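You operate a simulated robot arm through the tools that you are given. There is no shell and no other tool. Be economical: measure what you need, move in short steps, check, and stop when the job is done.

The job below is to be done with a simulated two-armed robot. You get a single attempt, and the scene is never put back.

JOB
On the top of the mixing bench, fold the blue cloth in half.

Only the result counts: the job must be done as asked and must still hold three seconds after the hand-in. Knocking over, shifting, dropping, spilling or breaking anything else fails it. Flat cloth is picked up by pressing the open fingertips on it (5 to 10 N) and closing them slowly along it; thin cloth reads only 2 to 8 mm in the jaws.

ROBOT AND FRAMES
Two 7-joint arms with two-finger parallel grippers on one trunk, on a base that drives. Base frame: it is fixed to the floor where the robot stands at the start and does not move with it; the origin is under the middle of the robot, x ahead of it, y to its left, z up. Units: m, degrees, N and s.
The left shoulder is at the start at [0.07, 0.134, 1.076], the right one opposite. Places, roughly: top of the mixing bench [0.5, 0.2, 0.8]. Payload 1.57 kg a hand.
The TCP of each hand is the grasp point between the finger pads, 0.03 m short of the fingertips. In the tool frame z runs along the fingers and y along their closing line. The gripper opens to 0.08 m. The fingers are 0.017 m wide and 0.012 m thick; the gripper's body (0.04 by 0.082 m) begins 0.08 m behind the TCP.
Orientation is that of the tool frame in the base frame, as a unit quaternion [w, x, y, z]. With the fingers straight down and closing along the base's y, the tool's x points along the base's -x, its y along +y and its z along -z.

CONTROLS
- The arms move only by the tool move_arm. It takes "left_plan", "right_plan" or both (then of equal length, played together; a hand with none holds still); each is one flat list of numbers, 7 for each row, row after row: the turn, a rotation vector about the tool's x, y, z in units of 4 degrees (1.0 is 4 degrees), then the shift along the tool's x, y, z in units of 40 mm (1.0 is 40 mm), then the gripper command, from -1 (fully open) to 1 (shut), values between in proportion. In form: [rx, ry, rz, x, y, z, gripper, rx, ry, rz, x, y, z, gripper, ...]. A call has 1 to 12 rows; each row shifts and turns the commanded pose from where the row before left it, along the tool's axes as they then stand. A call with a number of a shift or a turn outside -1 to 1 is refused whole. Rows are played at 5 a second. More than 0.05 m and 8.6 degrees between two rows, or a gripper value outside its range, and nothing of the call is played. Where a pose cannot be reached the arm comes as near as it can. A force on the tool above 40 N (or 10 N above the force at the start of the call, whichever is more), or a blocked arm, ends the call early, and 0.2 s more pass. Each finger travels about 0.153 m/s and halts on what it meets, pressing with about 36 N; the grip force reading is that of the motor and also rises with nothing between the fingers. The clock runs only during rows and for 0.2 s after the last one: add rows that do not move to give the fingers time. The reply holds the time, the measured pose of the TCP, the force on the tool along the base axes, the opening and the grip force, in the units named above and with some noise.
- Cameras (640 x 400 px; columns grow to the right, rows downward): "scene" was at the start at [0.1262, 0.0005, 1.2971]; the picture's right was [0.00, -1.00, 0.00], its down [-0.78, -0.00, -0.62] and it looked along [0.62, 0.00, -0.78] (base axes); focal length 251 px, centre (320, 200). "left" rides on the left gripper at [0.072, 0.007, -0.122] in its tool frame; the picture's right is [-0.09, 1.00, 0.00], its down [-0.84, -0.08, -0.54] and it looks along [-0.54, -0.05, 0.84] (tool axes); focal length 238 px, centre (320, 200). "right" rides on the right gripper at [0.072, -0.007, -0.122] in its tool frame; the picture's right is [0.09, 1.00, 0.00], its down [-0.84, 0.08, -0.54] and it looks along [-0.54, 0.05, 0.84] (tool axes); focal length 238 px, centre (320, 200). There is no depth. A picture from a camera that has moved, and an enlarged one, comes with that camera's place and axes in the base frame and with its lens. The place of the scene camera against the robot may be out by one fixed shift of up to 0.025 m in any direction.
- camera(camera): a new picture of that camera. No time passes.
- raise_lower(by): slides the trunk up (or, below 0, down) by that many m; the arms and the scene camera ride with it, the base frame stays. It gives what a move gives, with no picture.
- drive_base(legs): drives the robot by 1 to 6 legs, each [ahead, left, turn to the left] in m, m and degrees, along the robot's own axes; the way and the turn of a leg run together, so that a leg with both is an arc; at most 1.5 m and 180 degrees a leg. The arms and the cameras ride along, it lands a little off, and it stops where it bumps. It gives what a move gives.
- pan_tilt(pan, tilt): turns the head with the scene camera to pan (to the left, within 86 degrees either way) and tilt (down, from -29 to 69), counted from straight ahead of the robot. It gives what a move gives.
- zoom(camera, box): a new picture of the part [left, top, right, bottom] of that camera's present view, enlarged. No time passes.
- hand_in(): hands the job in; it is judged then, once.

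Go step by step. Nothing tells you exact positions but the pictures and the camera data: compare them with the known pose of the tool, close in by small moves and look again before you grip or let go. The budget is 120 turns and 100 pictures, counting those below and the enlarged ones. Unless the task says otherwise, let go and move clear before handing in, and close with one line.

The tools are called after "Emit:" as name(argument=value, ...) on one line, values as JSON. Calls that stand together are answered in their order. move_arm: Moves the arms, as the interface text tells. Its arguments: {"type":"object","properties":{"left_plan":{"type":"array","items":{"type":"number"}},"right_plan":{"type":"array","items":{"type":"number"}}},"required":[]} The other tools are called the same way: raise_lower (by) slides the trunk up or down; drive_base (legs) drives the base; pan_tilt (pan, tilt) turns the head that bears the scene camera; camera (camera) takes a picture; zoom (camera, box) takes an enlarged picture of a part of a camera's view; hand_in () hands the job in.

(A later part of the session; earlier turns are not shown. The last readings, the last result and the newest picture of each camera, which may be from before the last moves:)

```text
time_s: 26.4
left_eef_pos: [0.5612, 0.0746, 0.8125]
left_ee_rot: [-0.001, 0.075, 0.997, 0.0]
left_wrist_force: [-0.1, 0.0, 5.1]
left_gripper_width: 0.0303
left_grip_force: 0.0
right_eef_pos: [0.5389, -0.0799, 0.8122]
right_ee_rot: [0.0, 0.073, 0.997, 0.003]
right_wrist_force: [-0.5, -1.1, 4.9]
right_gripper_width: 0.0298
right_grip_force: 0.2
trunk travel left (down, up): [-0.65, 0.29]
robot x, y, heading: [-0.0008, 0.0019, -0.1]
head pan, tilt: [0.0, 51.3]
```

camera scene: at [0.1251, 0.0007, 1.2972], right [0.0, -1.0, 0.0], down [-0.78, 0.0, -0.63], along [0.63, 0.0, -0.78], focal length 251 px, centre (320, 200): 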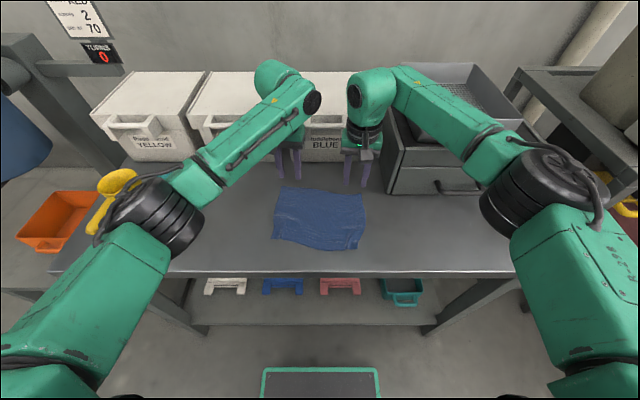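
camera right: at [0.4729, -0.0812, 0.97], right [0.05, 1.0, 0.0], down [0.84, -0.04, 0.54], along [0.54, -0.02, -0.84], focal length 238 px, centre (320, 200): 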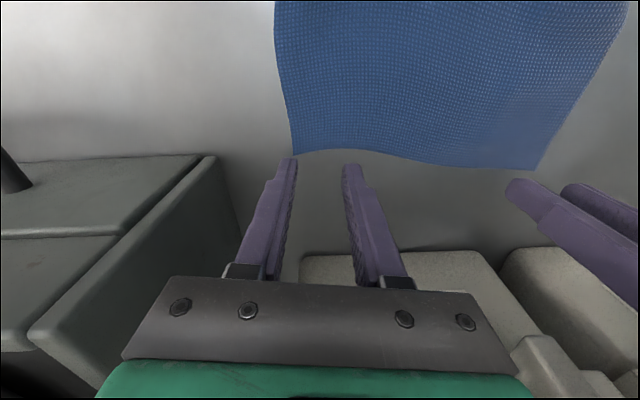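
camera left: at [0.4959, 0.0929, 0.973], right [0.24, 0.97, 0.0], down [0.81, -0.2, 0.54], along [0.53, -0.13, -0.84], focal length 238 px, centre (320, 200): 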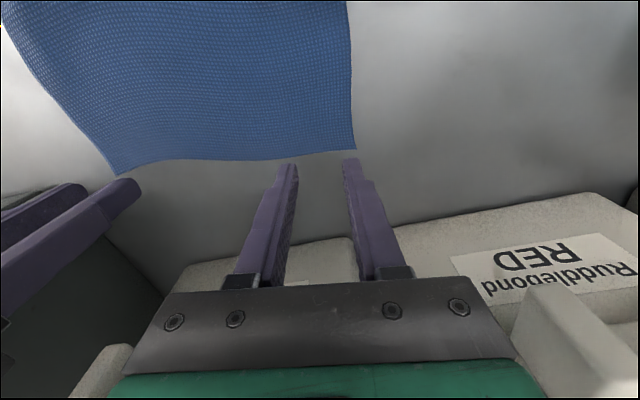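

Both hands press at about 5 N. I'll add a touch more and close slowly.

Emit:
move_arm(left_plan=[0, 0, 0, 0, 0, 0.008, 0.32, 0, 0, 0, 0, 0, 0, 0.39, 0, 0, 0, 0, 0, 0, 0.46, 0, 0, 0, 0, 0, 0, 0.53, 0, 0, 0, 0, 0, 0, 0.6, 0, 0, 0, 0, 0, 0, 0.67, 0, 0, 0, 0, 0, 0, 0.74, 0, 0, 0, 0, 0, 0, 0.81, 0, 0, 0, 0, 0, 0, 0.88, 0, 0, 0, 0, 0, 0, 0.95, 0, 0, 0, 0, 0, 0, 1, 0, 0, 0, 0, 0, 0, 1], right_plan=[0, 0, 0, 0, 0, 0.008, 0.32, 0, 0, 0, 0, 0, 0, 0.39, 0, 0, 0, 0, 0, 0, 0.46, 0, 0, 0, 0, 0, 0, 0.53, 0, 0, 0, 0, 0, 0, 0.6, 0, 0, 0, 0, 0, 0, 0.67, 0, 0, 0, 0, 0, 0, 0.74, 0, 0, 0, 0, 0, 0, 0.81, 0, 0, 0, 0, 0, 0, 0.88, 0, 0, 0, 0, 0, 0, 0.95, 0, 0, 0, 0, 0, 0, 1, 0, 0, 0, 0, 0, 0, 1])

Emit:
camera(camera="left")

Emit:
camera(camera="right")

```text
time_s: 29.0
left_eef_pos: [0.561, 0.0763, 0.8116]
left_ee_rot: [0.001, 0.075, 0.997, -0.002]
left_wrist_force: [-0.1, -0.5, 3.0]
left_gripper_width: 0.0002
left_grip_force: 21.3
right_eef_pos: [0.5391, -0.081, 0.8105]
right_ee_rot: [0.0, 0.073, 0.997, 0.002]
right_wrist_force: [0.9, -0.1, 13.0]
right_gripper_width: 0.0018
right_grip_force: 23.4
trunk travel left (down, up): [-0.65, 0.29]
robot x, y, heading: [-0.0032, 0.0013, 0.3]
head pan, tilt: [0.0, 51.3]
```

```text
67 pictures are left
camera left: at [0.4907, 0.0931, 0.9338], right [0.24, 0.97, 0.0], down [0.81, -0.2, 0.54], along [0.53, -0.13, -0.84], focal length 238 px, centre (320, 200)
```

left: 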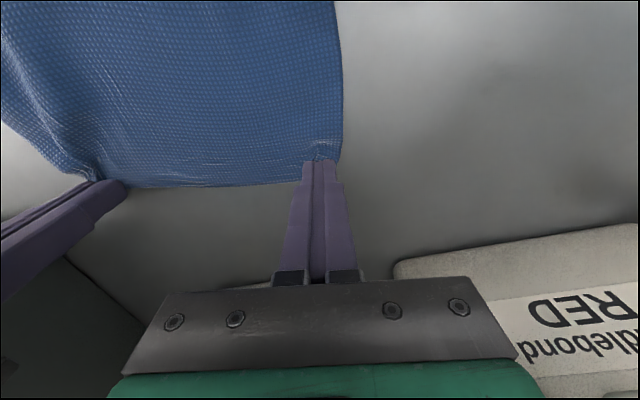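

```text
66 pictures are left
camera right: at [0.4675, -0.0762, 0.9328], right [0.05, 1.0, 0.0], down [0.84, -0.05, 0.54], along [0.54, -0.02, -0.84], focal length 238 px, centre (320, 200)
```

right: 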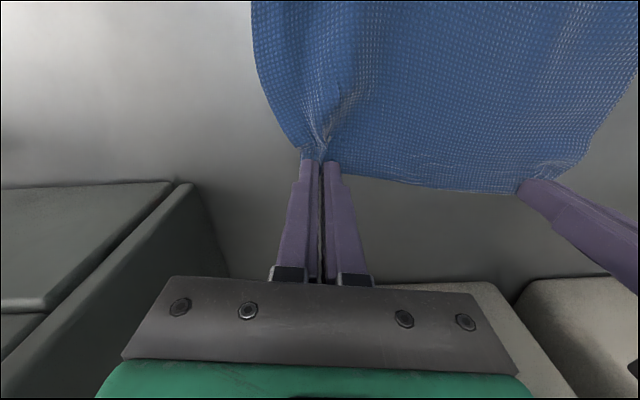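

The right hand holds the cloth but the left missed (0.2 mm). I'll redo the left with a bit more pressure.

Emit:
move_arm(left_plan=[0, 0, 0, 0, 0, -0.15, 1, 0, 0, 0, 0, 0, 0, 0.5, 0, 0, 0, 0, 0, 0, 0.2, 0, 0, 0, 0, 0, 0, 0.2, 0, 0, 0, 0.05, 0, 0.12, 0.2, 0, 0, 0, 0, 0, 0.04, 0.2, 0, 0, 0, 0, 0, 0, 0.2, 0, 0, 0, 0, 0, 0, 0.2])

Emit:
zoom(camera="left", box=[240, 100, 400, 200])

```text
time_s: 30.8
left_eef_pos: [0.559, 0.0748, 0.8123]
left_ee_rot: [0.0, 0.075, 0.997, -0.001]
left_wrist_force: [-0.2, 0.3, 0.3]
left_gripper_width: 0.0317
left_grip_force: 0.0
right_eef_pos: [0.5382, -0.0796, 0.8107]
right_ee_rot: [0.0, 0.072, 0.997, 0.002]
right_wrist_force: [0.7, 0.6, 15.6]
right_gripper_width: 0.002
right_grip_force: 24.1
trunk travel left (down, up): [-0.65, 0.29]
robot x, y, heading: [-0.0002, 0.0013, -0.1]
head pan, tilt: [0.0, 51.3]
```

```text
4.00 times, centred on (320, 150) of left
camera zoom: at [0.4884, 0.0931, 0.9336], right [0.24, 0.97, 0.0], down [0.81, -0.2, 0.54], along [0.53, -0.13, -0.84], focal length 953 px, centre (320, 400)
```

zoom: 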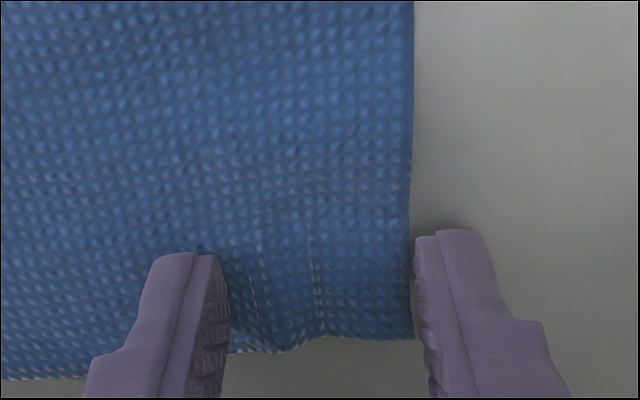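

Emit:
move_arm(left_plan=[0, 0, 0, 0, 0, -0.12, 0.2, 0, 0, 0, -0.03, -0.3, 0, 0.2, 0, 0, 0, 0, 0, 0.12, 0.2, 0, 0, 0, 0, 0, 0.04, 0.2, 0, 0, 0, 0, 0, 0, 0.2, 0, 0, 0, 0, 0, 0, 0.2])

Emit:
zoom(camera="left", box=[240, 100, 400, 200])

```text
time_s: 32.2
left_eef_pos: [0.5592, 0.0632, 0.8119]
left_ee_rot: [0.003, 0.076, 0.997, 0.0]
left_wrist_force: [0.8, 0.6, 15.3]
left_gripper_width: 0.0321
left_grip_force: 0.1
right_eef_pos: [0.5378, -0.0798, 0.8121]
right_ee_rot: [0.0, 0.071, 0.997, 0.002]
right_wrist_force: [1.9, -0.3, 7.5]
right_gripper_width: 0.0022
right_grip_force: 23.7
trunk travel left (down, up): [-0.65, 0.29]
robot x, y, heading: [-0.0017, -0.001, 0.3]
head pan, tilt: [0.0, 51.3]
```

```text
4.00 times, centred on (320, 150) of left
camera zoom: at [0.4876, 0.0808, 0.9328], right [0.24, 0.97, 0.0], down [0.81, -0.2, 0.55], along [0.53, -0.13, -0.84], focal length 953 px, centre (320, 400)
```

zoom: 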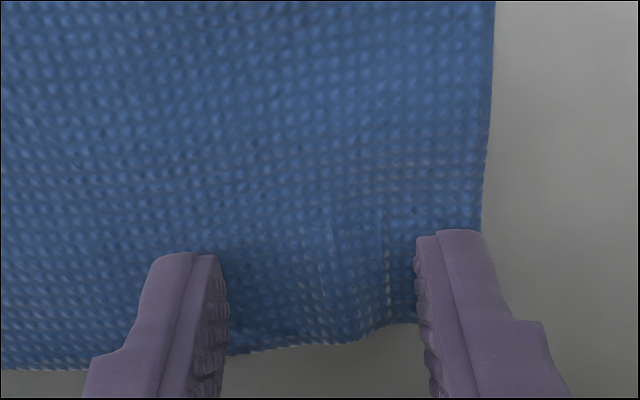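

Both left fingers are on the cloth now, though pressing at 15 N. I'll ease slightly and close.

Emit:
move_arm(left_plan=[0, 0, 0, 0, 0, -0.012, 0.25, 0, 0, 0, 0, 0, 0, 0.32, 0, 0, 0, 0, 0, 0, 0.39, 0, 0, 0, 0, 0, 0, 0.46, 0, 0, 0, 0, 0, 0, 0.53, 0, 0, 0, 0, 0, 0, 0.6, 0, 0, 0, 0, 0, 0, 0.68, 0, 0, 0, 0, 0, 0, 0.76, 0, 0, 0, 0, 0, 0, 0.84, 0, 0, 0, 0, 0, 0, 0.92, 0, 0, 0, 0, 0, 0, 1, 0, 0, 0, 0, 0, 0, 1])

Emit:
camera(camera="left")

```text
time_s: 34.8
left_eef_pos: [0.5576, 0.0625, 0.8116]
left_ee_rot: [0.001, 0.075, 0.997, 0.0]
left_wrist_force: [-0.1, -2.1, 18.2]
left_gripper_width: 0.0023
left_grip_force: 23.5
right_eef_pos: [0.5377, -0.0796, 0.8118]
right_ee_rot: [0.0, 0.071, 0.997, 0.002]
right_wrist_force: [0.5, 3.1, 1.7]
right_gripper_width: 0.002
right_grip_force: 23.4
trunk travel left (down, up): [-0.65, 0.29]
robot x, y, heading: [0.002, 0.0002, 0.2]
head pan, tilt: [0.0, 51.3]
```

```text
63 pictures are left
camera left: at [0.4874, 0.0802, 0.9329], right [0.24, 0.97, 0.0], down [0.81, -0.2, 0.54], along [0.53, -0.13, -0.84], focal length 238 px, centre (320, 200)
```

left: 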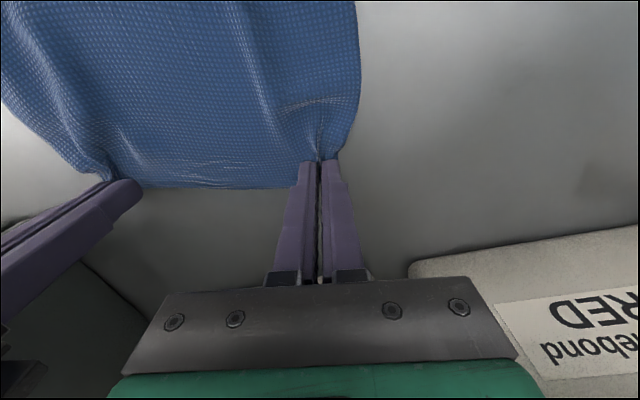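

Both corners are gripped. Now the folding arc toward the near edge, rolling the hands back as they go; first half.

Emit:
move_arm(left_plan=[0, -1, 0, 0.093, 0, -0.35, 1, 0, -1, 0, 0.142, 0, -0.347, 1, 0, -1, 0, 0.193, 0, -0.328, 1, 0, -1, 0, 0.24, 0, -0.307, 1, 0, -1, 0, 0.283, 0, -0.285, 1, 0, -1, 0, 0.322, 0, -0.25, 1, 0, -1, 0, 0.355, 0, -0.213, 1, 0, 0, 0, 0, 0, 0, 1], right_plan=[0, -1, 0, 0.093, 0, -0.35, 1, 0, -1, 0, 0.142, 0, -0.347, 1, 0, -1, 0, 0.193, 0, -0.328, 1, 0, -1, 0, 0.24, 0, -0.307, 1, 0, -1, 0, 0.283, 0, -0.285, 1, 0, -1, 0, 0.322, 0, -0.25, 1, 0, -1, 0, 0.355, 0, -0.213, 1, 0, 0, 0, 0, 0, 0, 1])

Emit:
camera(camera="left")

Emit:
camera(camera="scene")

```text
time_s: 36.6
left_eef_pos: [0.4845, 0.0743, 0.8746]
left_ee_rot: [0.242, 0.071, 0.968, -0.019]
left_wrist_force: [-0.7, -2.8, -0.2]
left_gripper_width: 0.0021
left_grip_force: 23.4
right_eef_pos: [0.4641, -0.0707, 0.8749]
right_ee_rot: [0.241, 0.07, 0.968, -0.015]
right_wrist_force: [0.7, 3.6, 0.4]
right_gripper_width: 0.0018
right_grip_force: 23.6
trunk travel left (down, up): [-0.65, 0.29]
robot x, y, heading: [0.0015, 0.0008, -0.0]
head pan, tilt: [0.0, 51.3]
```

```text
62 pictures are left
camera left: at [0.3654, 0.0997, 0.9481], right [0.23, 0.97, 0.04], down [0.47, -0.15, 0.87], along [0.85, -0.18, -0.49], focal length 238 px, centre (320, 200)
```

left: 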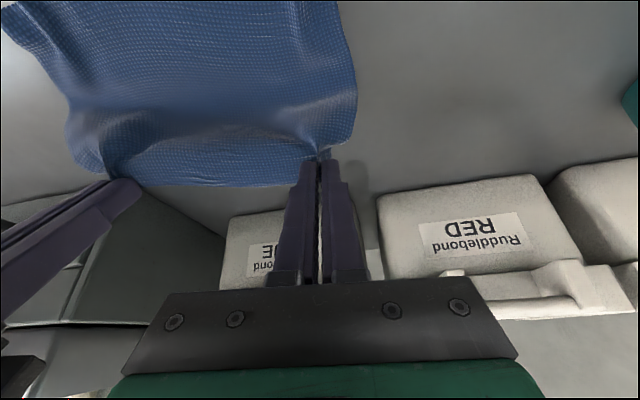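

```text
61 pictures are left
camera scene: at [0.1272, 0.0002, 1.297], right [0.0, -1.0, 0.0], down [-0.78, 0.0, -0.62], along [0.62, 0.0, -0.78], focal length 251 px, centre (320, 200)
```

scene: 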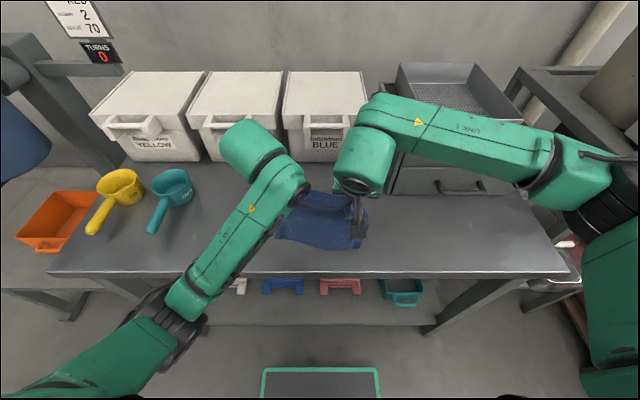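

The cloth is following well. I'll continue with a bit more roll and stop short of laying down.

Emit:
move_arm(left_plan=[0, -1, 0, 0.052, 0, 0, 1, 0, -1, 0, 0.052, 0, 0, 1, 0, -1, 0, 0.353, 0, -0.215, 1, 0, -1, 0, 0.378, 0, -0.175, 1, 0, -1, 0, 0.4, 0, -0.132, 1, 0, -1, 0, 0.408, 0, -0.08, 1, 0, -1, 0, 0.412, 0, -0.032, 1, 0, 0, 0, 0, 0, 0, 1], right_plan=[0, -1, 0, 0.052, 0, 0, 1, 0, -1, 0, 0.052, 0, 0, 1, 0, -1, 0, 0.353, 0, -0.215, 1, 0, -1, 0, 0.378, 0, -0.175, 1, 0, -1, 0, 0.4, 0, -0.132, 1, 0, -1, 0, 0.408, 0, -0.08, 1, 0, -1, 0, 0.412, 0, -0.032, 1, 0, 0, 0, 0, 0, 0, 1])

Emit:
camera(camera="left")

Emit:
camera(camera="right")

Emit:
zoom(camera="scene", box=[220, 150, 420, 275])

```text
time_s: 38.4
left_eef_pos: [0.4094, 0.0863, 0.8357]
left_ee_rot: [0.468, 0.067, 0.88, -0.036]
left_wrist_force: [-1.1, -4.8, 0.1]
left_gripper_width: 0.0021
left_grip_force: 23.8
right_eef_pos: [0.3885, -0.0582, 0.8376]
right_ee_rot: [0.468, 0.065, 0.881, -0.032]
right_wrist_force: [1.5, 5.5, -0.4]
right_gripper_width: 0.0021
right_grip_force: 23.4
trunk travel left (down, up): [-0.65, 0.29]
robot x, y, heading: [0.0013, -0.0026, -0.1]
head pan, tilt: [0.0, 51.3]
```

```text
60 pictures are left
camera left: at [0.2703, 0.1146, 0.8437], right [0.2, 0.98, 0.08], down [0.01, -0.08, 1.0], along [0.98, -0.2, -0.02], focal length 238 px, centre (320, 200)
```

left: 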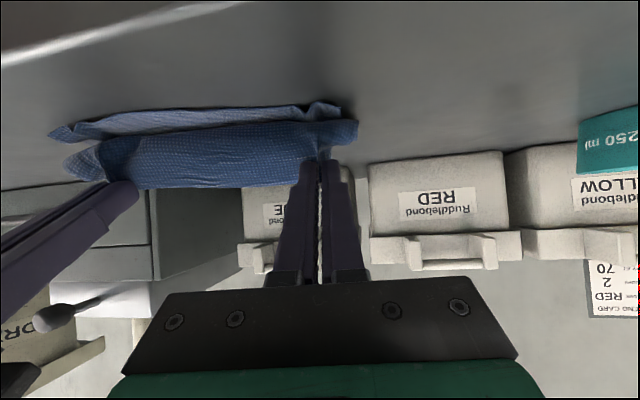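

```text
59 pictures are left
camera right: at [0.2482, -0.0451, 0.846], right [0.09, 0.99, -0.07], down [0.03, 0.07, 1.0], along [1.0, -0.09, -0.02], focal length 238 px, centre (320, 200)
```

right: 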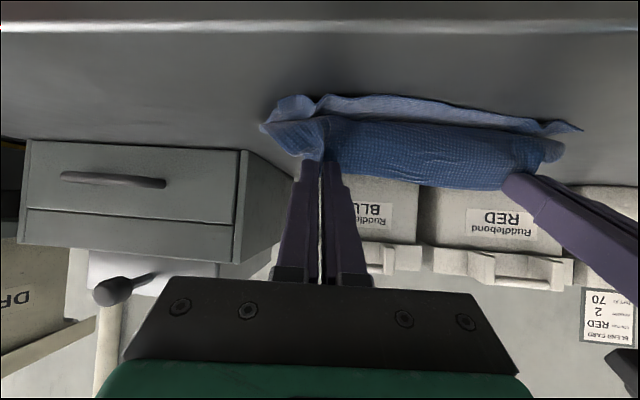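

```text
3.20 times, centred on (320, 212) of scene
camera zoom: at [0.1266, 0.0, 1.297], right [0.0, -1.0, 0.0], down [-0.78, 0.0, -0.62], along [0.62, 0.0, -0.78], focal length 804 px, centre (320, 160)
```

zoom: 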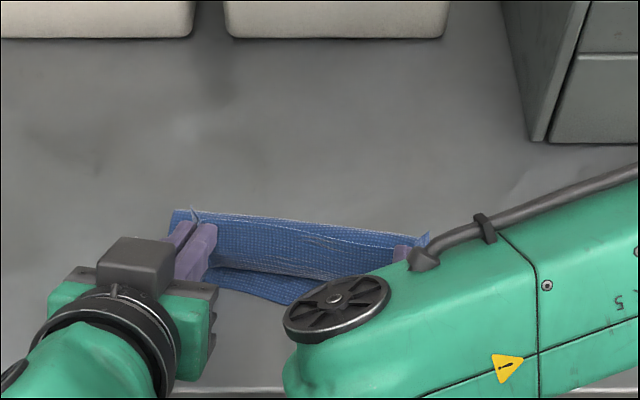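

The edge has turned over well and the fold line sits near the middle (x≈.477 left, ≈.457 right). Next I'll pull the edge toward the near edge, low and nearly taut, with the last bit of roll.

Emit:
move_arm(left_plan=[0, -1, 0, 0.4, 0, -0.1, 1, 0, -1, 0, 0.392, 0, -0.13, 1, 0, -1, 0, 0.382, 0, -0.157, 1, 0, 0, 0, 0, 0, 0, 1, 0, 0, 0, 0, 0, 0, 1], right_plan=[0, -1, 0, 0.4, 0, -0.1, 1, 0, -1, 0, 0.392, 0, -0.13, 1, 0, -1, 0, 0.382, 0, -0.157, 1, 0, 0, 0, 0, 0, 0, 1, 0, 0, 0, 0, 0, 0, 1])

Emit:
camera(camera="left")

Emit:
camera(camera="right")

Emit:
zoom(camera="scene", box=[220, 150, 420, 275])

```text
time_s: 39.6
left_eef_pos: [0.3714, 0.0911, 0.8048]
left_ee_rot: [0.558, 0.062, 0.826, -0.042]
left_wrist_force: [-0.6, -3.9, 3.0]
left_gripper_width: 0.0019
left_grip_force: 23.5
right_eef_pos: [0.3521, -0.053, 0.8063]
right_ee_rot: [0.558, 0.061, 0.827, -0.039]
right_wrist_force: [0.2, 3.0, 0.4]
right_gripper_width: 0.0022
right_grip_force: 23.2
trunk travel left (down, up): [-0.65, 0.29]
robot x, y, heading: [-0.0007, -0.0016, 0.4]
head pan, tilt: [0.0, 51.3]
```

```text
57 pictures are left
camera left: at [0.234, 0.1191, 0.7823], right [0.18, 0.98, 0.08], down [-0.2, -0.05, 0.98], along [0.96, -0.2, 0.19], focal length 238 px, centre (320, 200)
```

left: 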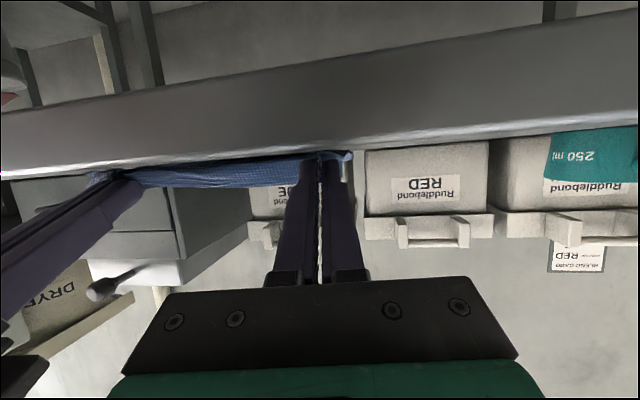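

```text
56 pictures are left
camera right: at [0.2133, -0.0391, 0.7837], right [0.11, 0.99, -0.08], down [-0.18, 0.1, 0.98], along [0.98, -0.09, 0.18], focal length 238 px, centre (320, 200)
```

right: 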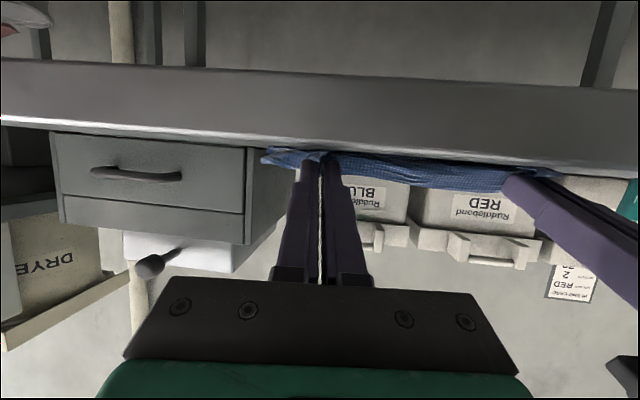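

```text
3.20 times, centred on (320, 212) of scene
camera zoom: at [0.1255, 0.0008, 1.2972], right [0.0, -1.0, 0.0], down [-0.78, 0.0, -0.63], along [0.63, 0.0, -0.78], focal length 804 px, centre (320, 160)
```

zoom: 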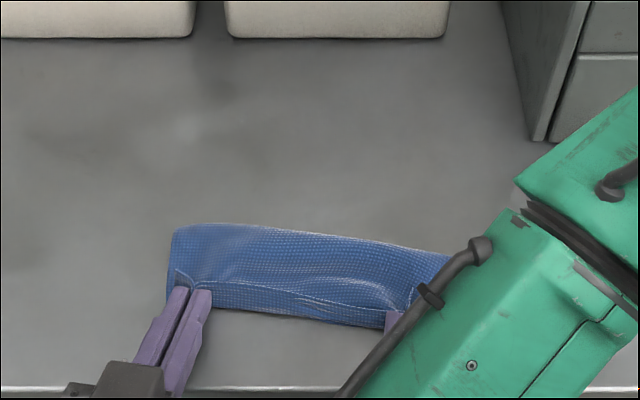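

This looks close to a proper fold. A closer look before lowering and letting go.

Emit:
zoom(camera="scene", box=[265, 205, 365, 268])

Emit:
zoom(camera="right", box=[240, 110, 560, 230])

```text
6.35 times, centred on (315, 236) of scene
camera zoom: at [0.1255, 0.0008, 1.2972], right [0.0, -1.0, 0.0], down [-0.78, 0.0, -0.63], along [0.63, 0.0, -0.78], focal length 1594 px, centre (352, -32)
```

zoom: 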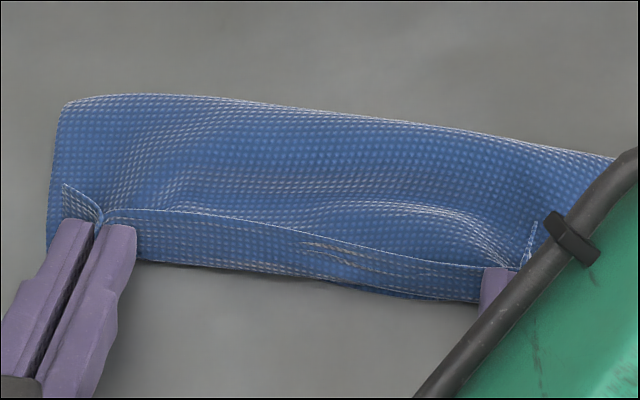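

```text
2.00 times, centred on (400, 170) of right
camera zoom: at [0.2133, -0.0391, 0.7837], right [0.11, 0.99, -0.08], down [-0.18, 0.1, 0.98], along [0.98, -0.09, 0.18], focal length 477 px, centre (160, 260)
```

zoom: 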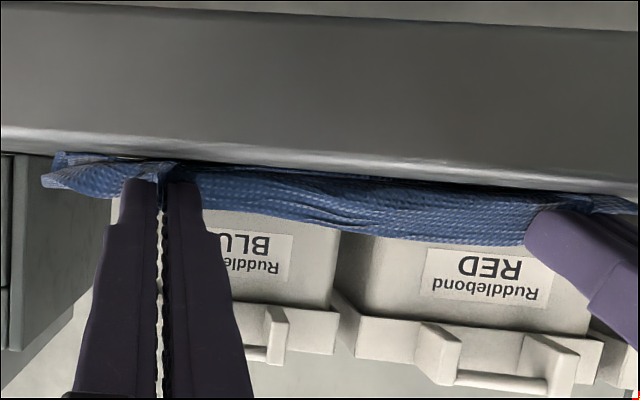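

The held edge forms a small lip standing up at the fingertips, and the fold sits about 1 cm too close to me. I'll push forward 14 mm to give slack back to the fold, then open gently and back out along the fingers.

Emit:
move_arm(left_plan=[0, 0, 0, -0.043, 0, 0.17, 1, 0, 0, 0, -0.043, 0, 0.17, 1, 0, 0, 0, 0, 0, 0, 1, 0, 0, 0, 0, 0, 0, 0.9, 0, 0, 0, 0, 0, 0, 0.8, 0, 0, 0, 0, 0, 0, 0.7, 0, 0, 0, 0, 0, 0, 0.6, 0, 0, 0, 0, 0, 0, 0.6], right_plan=[0, 0, 0, -0.05, 0, 0.17, 1, 0, 0, 0, -0.05, 0, 0.17, 1, 0, 0, 0, 0, 0, 0, 1, 0, 0, 0, 0, 0, 0, 0.9, 0, 0, 0, 0, 0, 0, 0.8, 0, 0, 0, 0, 0, 0, 0.7, 0, 0, 0, 0, 0, 0, 0.6, 0, 0, 0, 0, 0, 0, 0.6])

Emit:
zoom(camera="scene", box=[260, 200, 380, 275])

```text
time_s: 41.4
left_eef_pos: [0.3848, 0.0871, 0.8022]
left_ee_rot: [0.557, 0.062, 0.827, -0.042]
left_wrist_force: [-0.6, -0.7, 1.2]
left_gripper_width: 0.0152
left_grip_force: 0.1
right_eef_pos: [0.3658, -0.0553, 0.8041]
right_ee_rot: [0.557, 0.061, 0.827, -0.039]
right_wrist_force: [-0.3, 0.2, -0.9]
right_gripper_width: 0.0161
right_grip_force: 0.0
trunk travel left (down, up): [-0.65, 0.29]
robot x, y, heading: [0.0012, -0.0031, 0.3]
head pan, tilt: [0.0, 51.3]
```

```text
5.33 times, centred on (320, 238) of scene
camera zoom: at [0.1259, 0.0004, 1.2971], right [0.0, -1.0, 0.0], down [-0.78, 0.0, -0.63], along [0.63, 0.0, -0.78], focal length 1339 px, centre (320, 0)
```

zoom: 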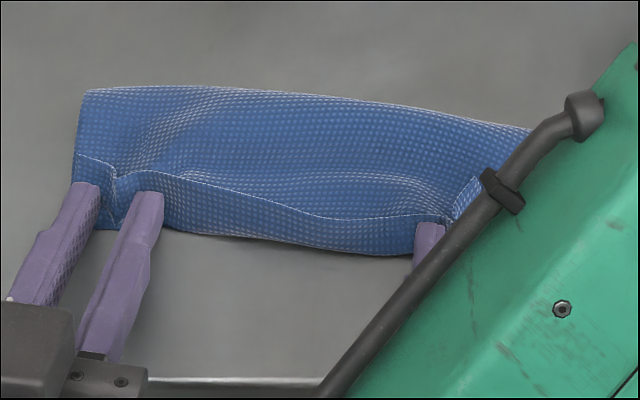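

The cloth is released. I'll back the hands out along the fingers, then lift.

Emit:
move_arm(left_plan=[0, 0, 0, 0, 0, -0.4, 0.6, 0, 0, 0, 0, 0, -0.6, 0.6, 0, 0, 0, -0.6, 0, -0.6, 0.6, 0, 0, 0, -0.9, 0, -0.3, 0.6, 0, 0, 0, -0.9, 0, -0.3, 0.6, 0, 0, 0, 0, 0, 0, 0.6], right_plan=[0, 0, 0, 0, 0, -0.4, 0.6, 0, 0, 0, 0, 0, -0.6, 0.6, 0, 0, 0, -0.6, 0, -0.6, 0.6, 0, 0, 0, -0.9, 0, -0.3, 0.6, 0, 0, 0, -0.9, 0, -0.3, 0.6, 0, 0, 0, 0, 0, 0, 0.6])

Emit:
camera(camera="left")

Emit:
zoom(camera="scene", box=[260, 200, 380, 275])

```text
time_s: 42.4
left_eef_pos: [0.3372, 0.0998, 0.8257]
left_ee_rot: [0.544, 0.065, 0.836, -0.03]
left_wrist_force: [0.2, -0.5, -0.5]
left_gripper_width: 0.0158
left_grip_force: 0.0
left hand out of reach, approached as far as the arm can: row 4, 5
right_eef_pos: [0.3586, -0.069, 0.8769]
right_ee_rot: [0.61, 0.063, 0.787, -0.07]
right_wrist_force: [-0.3, 0.9, -1.0]
right_gripper_width: 0.0162
right_grip_force: 0.2
trunk travel left (down, up): [-0.65, 0.29]
robot x, y, heading: [-0.0003, -0.0038, -0.0]
head pan, tilt: [0.0, 51.3]
stopped in row 5 (right hand): the arm was blocked; the commanded pose is now the measured one
```

```text
51 pictures are left
camera left: at [0.1995, 0.127, 0.8099], right [0.18, 0.98, 0.1], down [-0.17, -0.08, 0.98], along [0.97, -0.19, 0.15], focal length 238 px, centre (320, 200)
```

left: 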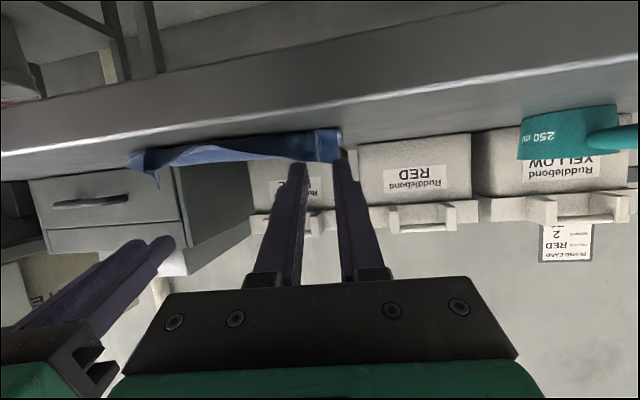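

```text
5.33 times, centred on (320, 238) of scene
camera zoom: at [0.126, 0.0006, 1.2971], right [0.0, -1.0, 0.0], down [-0.78, 0.0, -0.63], along [0.63, 0.0, -0.78], focal length 1339 px, centre (320, 0)
```

zoom: 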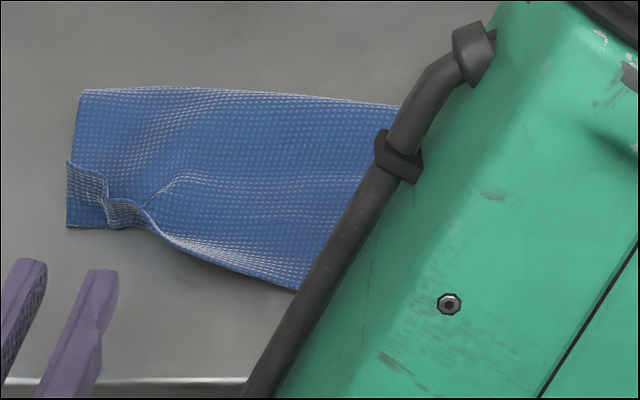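

The lip already relaxed in the middle. Now I'll unroll the hands to vertical while rising to see everything.

Emit:
move_arm(left_plan=[0, 1, 0, -0.23, 0, -0.09, 0.6, 0, 1, 0, -0.22, 0, -0.11, 0.6, 0, 1, 0, -0.21, 0, -0.13, 0.6, 0, 1, 0, -0.2, 0, -0.14, 0.6, 0, 1, 0, -0.19, 0, -0.16, 0.6, 0, 1, 0, -0.18, 0, -0.17, 0.6, 0, 1, 0, -0.17, 0, -0.18, 0.6, 0, 1, 0, -0.15, 0, -0.2, 0.6, 0, 1, 0, -0.13, 0, -0.21, 0.6, 0, 1, 0, -0.11, 0, -0.22, 0.6, 0, 1, 0, -0.1, 0, -0.23, 0.6, 0, 1, 0, -0.08, 0, -0.24, 0.6], right_plan=[0, 1, 0, -0.23, 0, -0.09, 0.6, 0, 1, 0, -0.22, 0, -0.11, 0.6, 0, 1, 0, -0.21, 0, -0.13, 0.6, 0, 1, 0, -0.2, 0, -0.14, 0.6, 0, 1, 0, -0.19, 0, -0.16, 0.6, 0, 1, 0, -0.18, 0, -0.17, 0.6, 0, 1, 0, -0.17, 0, -0.18, 0.6, 0, 1, 0, -0.15, 0, -0.2, 0.6, 0, 1, 0, -0.13, 0, -0.21, 0.6, 0, 1, 0, -0.11, 0, -0.22, 0.6, 0, 1, 0, -0.1, 0, -0.23, 0.6, 0, 1, 0, -0.08, 0, -0.24, 0.6])

Emit:
camera(camera="scene")

Emit:
camera(camera="left")

Emit:
camera(camera="right")

```text
time_s: 45.0
left_eef_pos: [0.3332, 0.132, 0.8046]
left_ee_rot: [0.474, 0.071, 0.877, -0.033]
left_wrist_force: [-8.7, -12.8, 33.7]
left_gripper_width: 0.0283
left_grip_force: 7.3
left hand out of reach, approached as far as the arm can: row 1, 2, 3, 4, 5, 6, 7, 8, 9, 10, 11, 12
right_eef_pos: [0.3333, -0.0658, 0.9945]
right_ee_rot: [0.239, 0.086, 0.967, -0.036]
right_wrist_force: [0.6, -0.7, -0.7]
right_gripper_width: 0.0158
right_grip_force: 0.0
trunk travel left (down, up): [-0.65, 0.29]
robot x, y, heading: [-0.001, 0.0021, 0.1]
head pan, tilt: [0.0, 51.3]
```

```text
49 pictures are left
camera scene: at [0.12, -0.004, 1.2985], right [0.0, -1.0, 0.0], down [-0.78, 0.0, -0.63], along [0.63, 0.0, -0.78], focal length 251 px, centre (320, 200)
```

scene: 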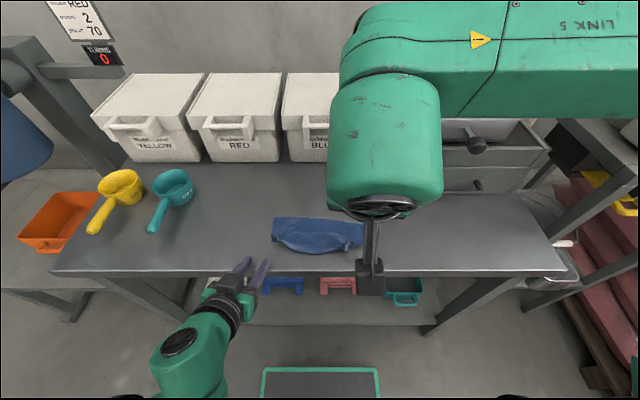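

```text
48 pictures are left
camera left: at [0.1942, 0.161, 0.8105], right [0.21, 0.97, 0.09], down [-0.01, -0.09, 1.0], along [0.98, -0.21, -0.01], focal length 238 px, centre (320, 200)
```

left: 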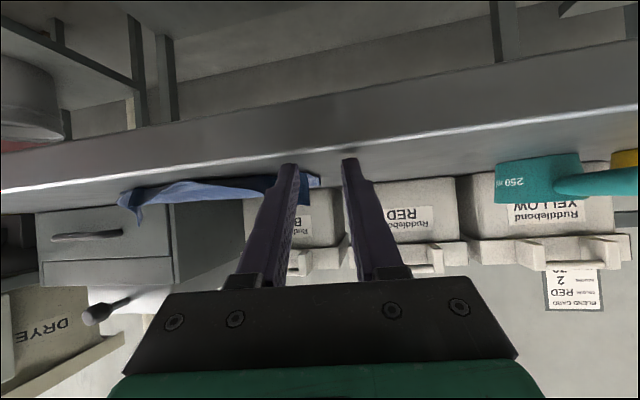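

```text
47 pictures are left
camera right: at [0.2155, -0.0475, 1.0682], right [0.1, 0.99, -0.07], down [0.5, 0.01, 0.87], along [0.86, -0.12, -0.49], focal length 238 px, centre (320, 200)
```

right: 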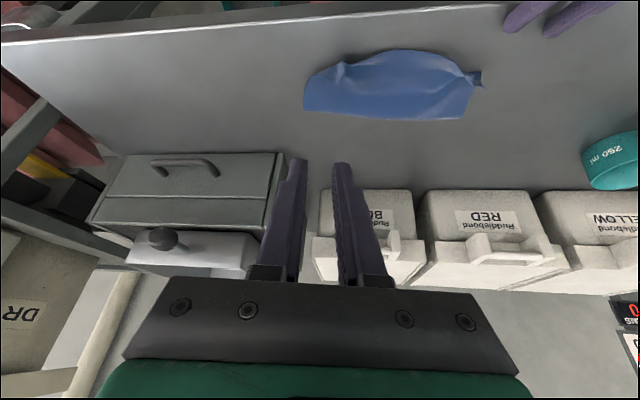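

The left arm is at a kinematic limit and pressing on the bench. Raising the trunk lifts both hands straight up safely.

Emit:
raise_lower(by=0.1)

Emit:
camera(camera="scene")

```text
time_s: 46.3
left_eef_pos: [0.3346, 0.1368, 0.8948]
left_ee_rot: [0.465, 0.071, 0.882, -0.03]
left_wrist_force: [0.2, -0.2, -0.3]
left_gripper_width: 0.0158
left_grip_force: 0.2
right_eef_pos: [0.3399, -0.0611, 1.0919]
right_ee_rot: [0.237, 0.085, 0.967, -0.037]
right_wrist_force: [-0.2, 0.4, -0.8]
right_gripper_width: 0.0164
right_grip_force: 0.0
trunk travel left (down, up): [-0.75, 0.19]
robot x, y, heading: [-0.0024, 0.0023, 0.1]
head pan, tilt: [0.0, 51.3]
```

```text
46 pictures are left
camera scene: at [0.1261, 0.0001, 1.3971], right [0.0, -1.0, 0.0], down [-0.78, 0.0, -0.62], along [0.62, 0.0, -0.78], focal length 251 px, centre (320, 200)
```

scene: 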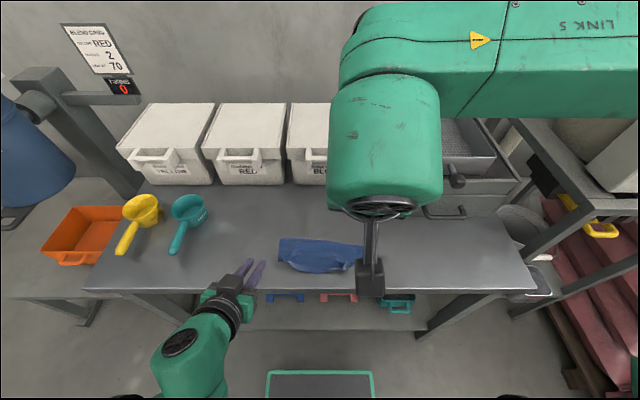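

Emit:
move_arm(left_plan=[0, 1, 0, -0.15, 0.15, 0.2, 0.6, 0, 1, 0, -0.15, 0.15, 0.2, 0.6, 0, 1, 0, -0.17, 0.15, 0.18, 0.6, 0, 1, 0, -0.18, 0.15, 0.17, 0.6, 0, 1, 0, -0.2, 0.15, 0.15, 0.6, 0, 1, 0, -0.21, 0.15, 0.13, 0.6, 0, 1, 0, -0.22, 0.15, 0.1, 0.6, 0, 1, 0, -0.23, 0.15, 0.1, 0.6, 0, 1, 0, -0.2, 0.15, 0, 0.6, 0, 1, 0, -0.2, 0.15, 0, 0.6, 0, 1, 0, -0.2, 0, 0, 0.6, 0, 1, 0, -0.2, 0, 0, 0.6], right_plan=[0, 1, 0, 0, -0.3, 0.3, 0.6, 0, 1, 0, 0, -0.3, 0.3, 0.6, 0, 1, 0, 0, -0.3, 0.3, 0.6, 0, 1, 0, 0, -0.3, 0.3, 0.6, 0, 1, 0, 0, -0.3, 0.2, 0.6, 0, 1, 0, 0, -0.3, 0, 0.6, 0, 0.9, 0, 0, -0.3, 0, 0.6, 0, 0, 0, 0, -0.3, 0, 0.6, 0, 0, 0, 0, -0.3, 0, 0.6, 0, 0, 0, 0, -0.3, 0, 0.6, 0, 0, 0, 0, -0.3, 0, 0.6, 0, 0, 0, 0, 0, 0, 0.6])

Emit:
camera(camera="scene")

Emit:
zoom(camera="scene", box=[260, 220, 380, 295])

Emit:
camera(camera="right")

```text
time_s: 48.9
left_eef_pos: [0.4074, 0.1642, 0.8954]
left_ee_rot: [0.219, 0.08, 0.972, -0.015]
left_wrist_force: [0.4, -0.4, 0.2]
left_gripper_width: 0.016
left_grip_force: 0.1
left hand out of reach, approached as far as the arm can: row 1, 2, 3, 4, 5, 6, 7, 8, 9
right_eef_pos: [0.3363, -0.1964, 1.0453]
right_ee_rot: [0.0, 0.09, 0.996, -0.016]
right_wrist_force: [-0.7, 0.6, -0.5]
right_gripper_width: 0.016
right_grip_force: 0.2
trunk travel left (down, up): [-0.75, 0.19]
robot x, y, heading: [0.001, 0.0006, 0.0]
head pan, tilt: [0.0, 51.3]
```

```text
45 pictures are left
camera scene: at [0.1272, 0.0001, 1.397], right [0.0, -1.0, 0.0], down [-0.78, 0.0, -0.62], along [0.62, 0.0, -0.78], focal length 251 px, centre (320, 200)
```

scene: 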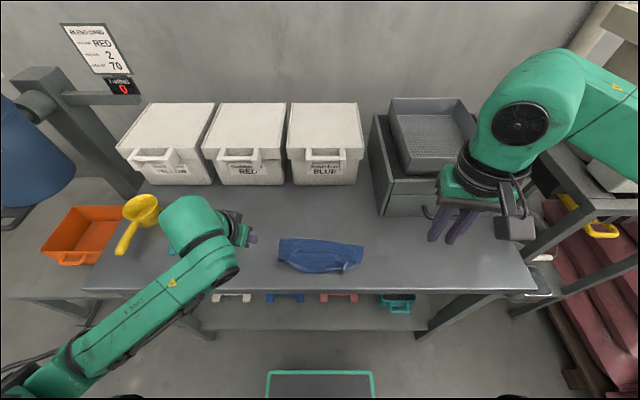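

```text
5.33 times, centred on (320, 258) of scene
camera zoom: at [0.1272, 0.0001, 1.397], right [0.0, -1.0, 0.0], down [-0.78, 0.0, -0.62], along [0.62, 0.0, -0.78], focal length 1339 px, centre (320, -107)
```

zoom: 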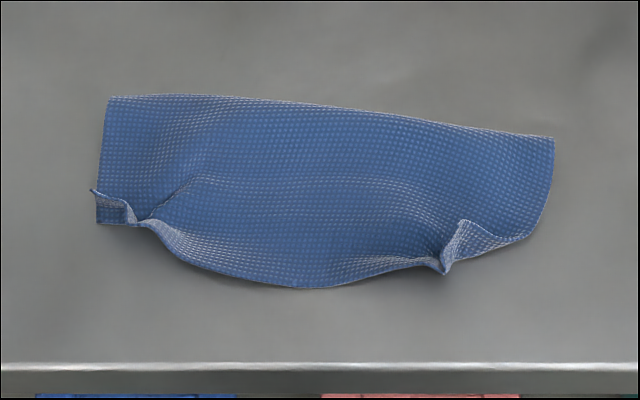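

```text
43 pictures are left
camera right: at [0.2638, -0.1858, 1.1657], right [0.09, 1.0, -0.03], down [0.84, -0.06, 0.54], along [0.54, -0.08, -0.84], focal length 238 px, centre (320, 200)
```

right: 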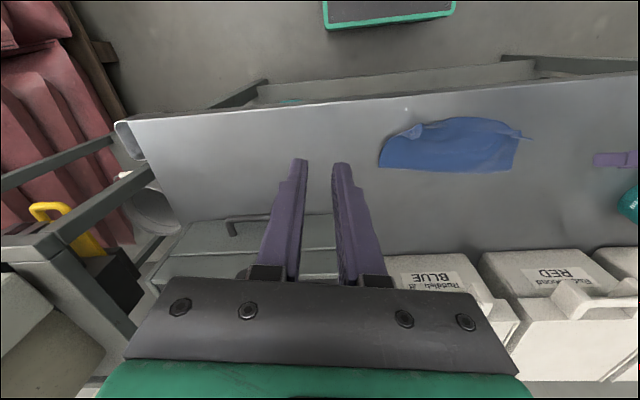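

The cloth is roughly folded, with small crumpled lips at the two held corners. I'll bring the hands over those corners for a close look.

Emit:
move_arm(left_plan=[0, 0.91, 0, -0.05, -0.19, -0.05, 1, 0, 0.91, 0, -0.05, -0.19, -0.05, 1, 0, 0.91, 0, -0.05, -0.19, -0.05, 1, 0, 0.91, 0, -0.05, -0.19, -0.05, 1, 0, 0.91, 0, -0.05, -0.19, -0.05, 1, 0, 0.91, 0, -0.05, -0.19, -0.05, 1, 0, 0.91, 0, -0.05, -0.19, -0.05, 1, 0, 0, 0, 0, 0, 0, 1], right_plan=[0, 0, 0, -0.22, 0.58, 0.726, 1, 0, 0, 0, -0.22, 0.58, 0.726, 1, 0, 0, 0, -0.22, 0.58, 0.726, 1, 0, 0, 0, -0.22, 0.58, 0.726, 1, 0, 0, 0, -0.22, 0.58, 0.726, 1, 0, 0, 0, 0, 0, 0, 1, 0, 0, 0, 0, 0, 0, 1, 0, 0, 0, 0, 0, 0, 1])

Emit:
camera(camera="left")

Emit:
camera(camera="right")

```text
time_s: 50.7
left_eef_pos: [0.4072, 0.1098, 0.9108]
left_ee_rot: [-0.001, 0.081, 0.997, 0.002]
left_wrist_force: [-0.2, 0.0, -0.8]
left_gripper_width: 0.0
left_grip_force: 21.4
right_eef_pos: [0.3984, -0.0932, 0.8955]
right_ee_rot: [0.0, 0.091, 0.996, -0.016]
right_wrist_force: [-0.7, 0.0, 0.4]
right_gripper_width: 0.0
right_grip_force: 21.1
trunk travel left (down, up): [-0.75, 0.19]
robot x, y, heading: [0.0008, -0.0018, 0.1]
head pan, tilt: [0.0, 51.3]
```

```text
42 pictures are left
camera left: at [0.3375, 0.1275, 1.0335], right [0.25, 0.97, 0.01], down [0.81, -0.22, 0.54], along [0.52, -0.13, -0.84], focal length 238 px, centre (320, 200)
```

left: 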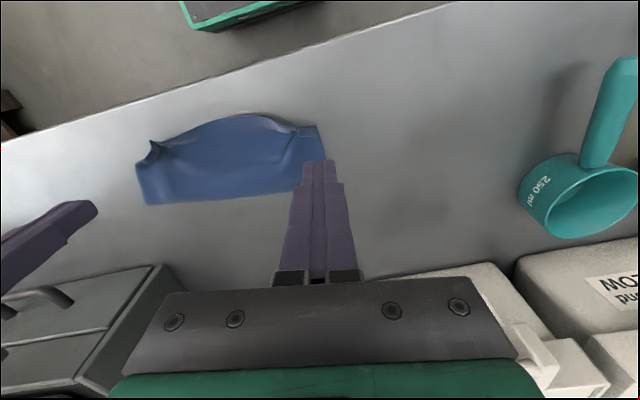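

```text
41 pictures are left
camera right: at [0.3269, -0.0836, 1.0161], right [0.09, 1.0, -0.03], down [0.84, -0.06, 0.54], along [0.54, -0.08, -0.84], focal length 238 px, centre (320, 200)
```

right: 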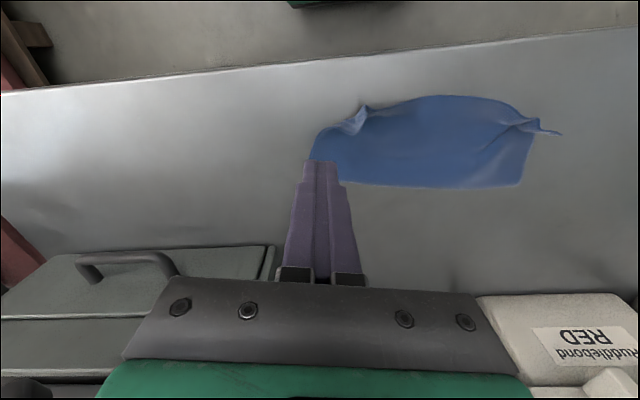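

Emit:
zoom(camera="left", box=[120, 100, 360, 220])

Emit:
zoom(camera="right", box=[300, 80, 580, 200])

```text
2.67 times, centred on (240, 160) of left
camera zoom: at [0.3375, 0.1275, 1.0335], right [0.25, 0.97, 0.01], down [0.81, -0.22, 0.54], along [0.52, -0.13, -0.84], focal length 636 px, centre (533, 307)
```

zoom: 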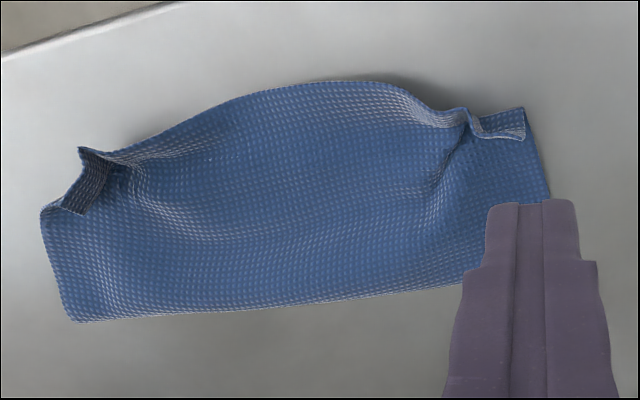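

```text
2.29 times, centred on (440, 140) of right
camera zoom: at [0.3269, -0.0836, 1.0161], right [0.09, 1.0, -0.03], down [0.84, -0.06, 0.54], along [0.54, -0.08, -0.84], focal length 545 px, centre (46, 337)
```

zoom: 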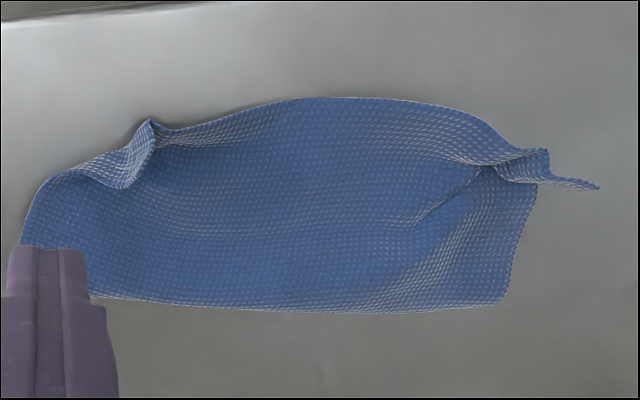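

The fold is there, but the held corners are folded back on themselves as small flaps. I'll sweep the closed fingertips just above the cloth from behind each flap toward me to turn them over.

Emit:
move_arm(left_plan=[0, 0, 0, -0.25, -0.087, 0.79, 1, 0, 0, 0, -0.25, -0.087, 0.79, 1, 0, 0, 0, -0.25, -0.087, 0.79, 1, 0, 0, 0, 0, 0, 0, 1], right_plan=[0, 0, 0, -0.177, 0.27, 0.667, 1, 0, 0, 0, -0.177, 0.27, 0.667, 1, 0, 0, 0, -0.177, 0.27, 0.667, 1, 0, 0, 0, 0, 0, 0, 1])

Emit:
zoom(camera="left", box=[200, 60, 440, 210])

Emit:
zoom(camera="right", box=[200, 60, 440, 210])

```text
time_s: 51.7
left_eef_pos: [0.4346, 0.0967, 0.8155]
left_ee_rot: [0.0, 0.082, 0.997, 0.002]
left_wrist_force: [0.3, 0.5, -0.6]
left_gripper_width: 0.0
left_grip_force: 20.9
right_eef_pos: [0.4246, -0.0678, 0.8158]
right_ee_rot: [0.0, 0.092, 0.996, -0.016]
right_wrist_force: [0.5, -0.2, -0.4]
right_gripper_width: 0.0
right_grip_force: 21.7
trunk travel left (down, up): [-0.75, 0.19]
robot x, y, heading: [0.0001, 0.002, -0.2]
head pan, tilt: [0.0, 51.3]
```

```text
2.67 times, centred on (320, 135) of left
camera zoom: at [0.3646, 0.1143, 0.9385], right [0.25, 0.97, 0.0], down [0.81, -0.22, 0.54], along [0.52, -0.13, -0.84], focal length 636 px, centre (320, 373)
```

zoom: 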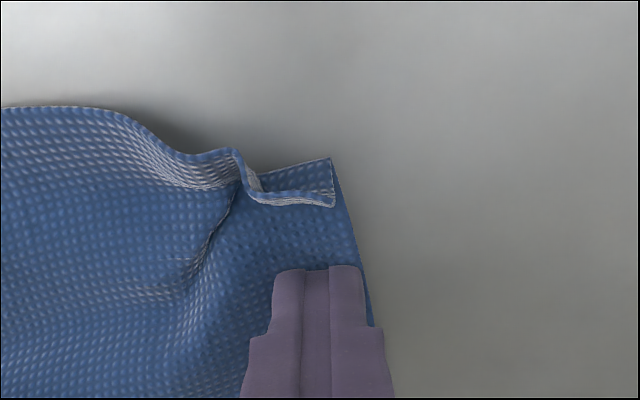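

```text
2.67 times, centred on (320, 135) of right
camera zoom: at [0.3534, -0.0578, 0.9367], right [0.09, 1.0, -0.03], down [0.84, -0.06, 0.54], along [0.54, -0.08, -0.84], focal length 636 px, centre (320, 373)
```

zoom: 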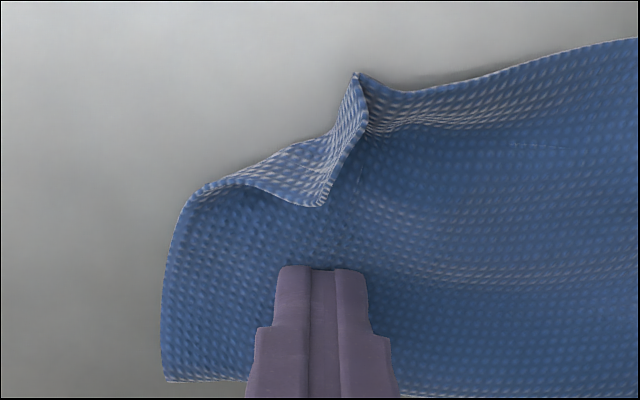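

Clear view: both lips stand in front of the fingertips. Sweeping toward me now.

Emit:
move_arm(left_plan=[0, 0, 0, 0.17, 0.01, 0, 1, 0, 0, 0, 0.17, 0.01, 0, 1, 0, 0, 0, 0.17, 0.01, 0, 1, 0, 0, 0, 0.17, 0.01, 0, 1, 0, 0, 0, 0.17, 0.01, 0, 1, 0, 0, 0, 0.17, 0.01, 0, 1, 0, 0, 0, 0, 0, 0, 1], right_plan=[0, 0, 0, 0.19, -0.05, 0, 1, 0, 0, 0, 0.19, -0.05, 0, 1, 0, 0, 0, 0.19, -0.05, 0, 1, 0, 0, 0, 0.19, -0.05, 0, 1, 0, 0, 0, 0.19, -0.05, 0, 1, 0, 0, 0, 0.19, -0.05, 0, 1, 0, 0, 0, 0, 0, 0, 1])

Emit:
zoom(camera="left", box=[200, 60, 440, 210])

Emit:
zoom(camera="right", box=[200, 60, 440, 210])

```text
time_s: 53.3
left_eef_pos: [0.3958, 0.1044, 0.8181]
left_ee_rot: [0.001, 0.082, 0.997, 0.002]
left_wrist_force: [0.4, -0.7, -0.1]
left_gripper_width: 0.0
left_grip_force: 21.3
right_eef_pos: [0.377, -0.0729, 0.8149]
right_ee_rot: [-0.001, 0.091, 0.996, -0.017]
right_wrist_force: [0.0, 0.3, -0.3]
right_gripper_width: 0.0
right_grip_force: 20.9
trunk travel left (down, up): [-0.75, 0.19]
robot x, y, heading: [0.0016, -0.001, 0.2]
head pan, tilt: [0.0, 51.3]
```

```text
2.67 times, centred on (320, 135) of left
camera zoom: at [0.326, 0.1223, 0.9392], right [0.25, 0.97, 0.0], down [0.81, -0.22, 0.54], along [0.52, -0.13, -0.84], focal length 636 px, centre (320, 373)
```

zoom: 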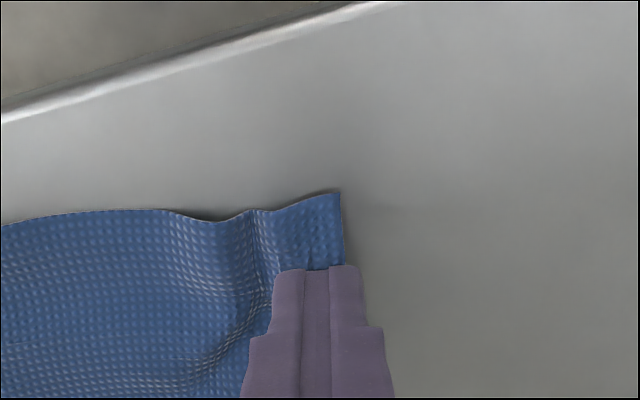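

```text
2.67 times, centred on (320, 135) of right
camera zoom: at [0.3066, -0.0623, 0.9365], right [0.09, 1.0, -0.03], down [0.84, -0.06, 0.54], along [0.54, -0.08, -0.84], focal length 636 px, centre (320, 373)
```

zoom: 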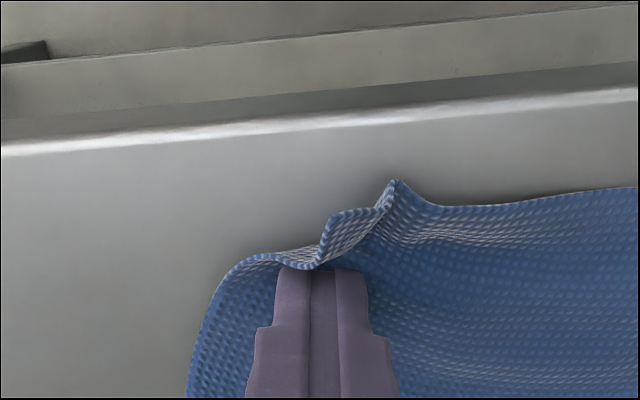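

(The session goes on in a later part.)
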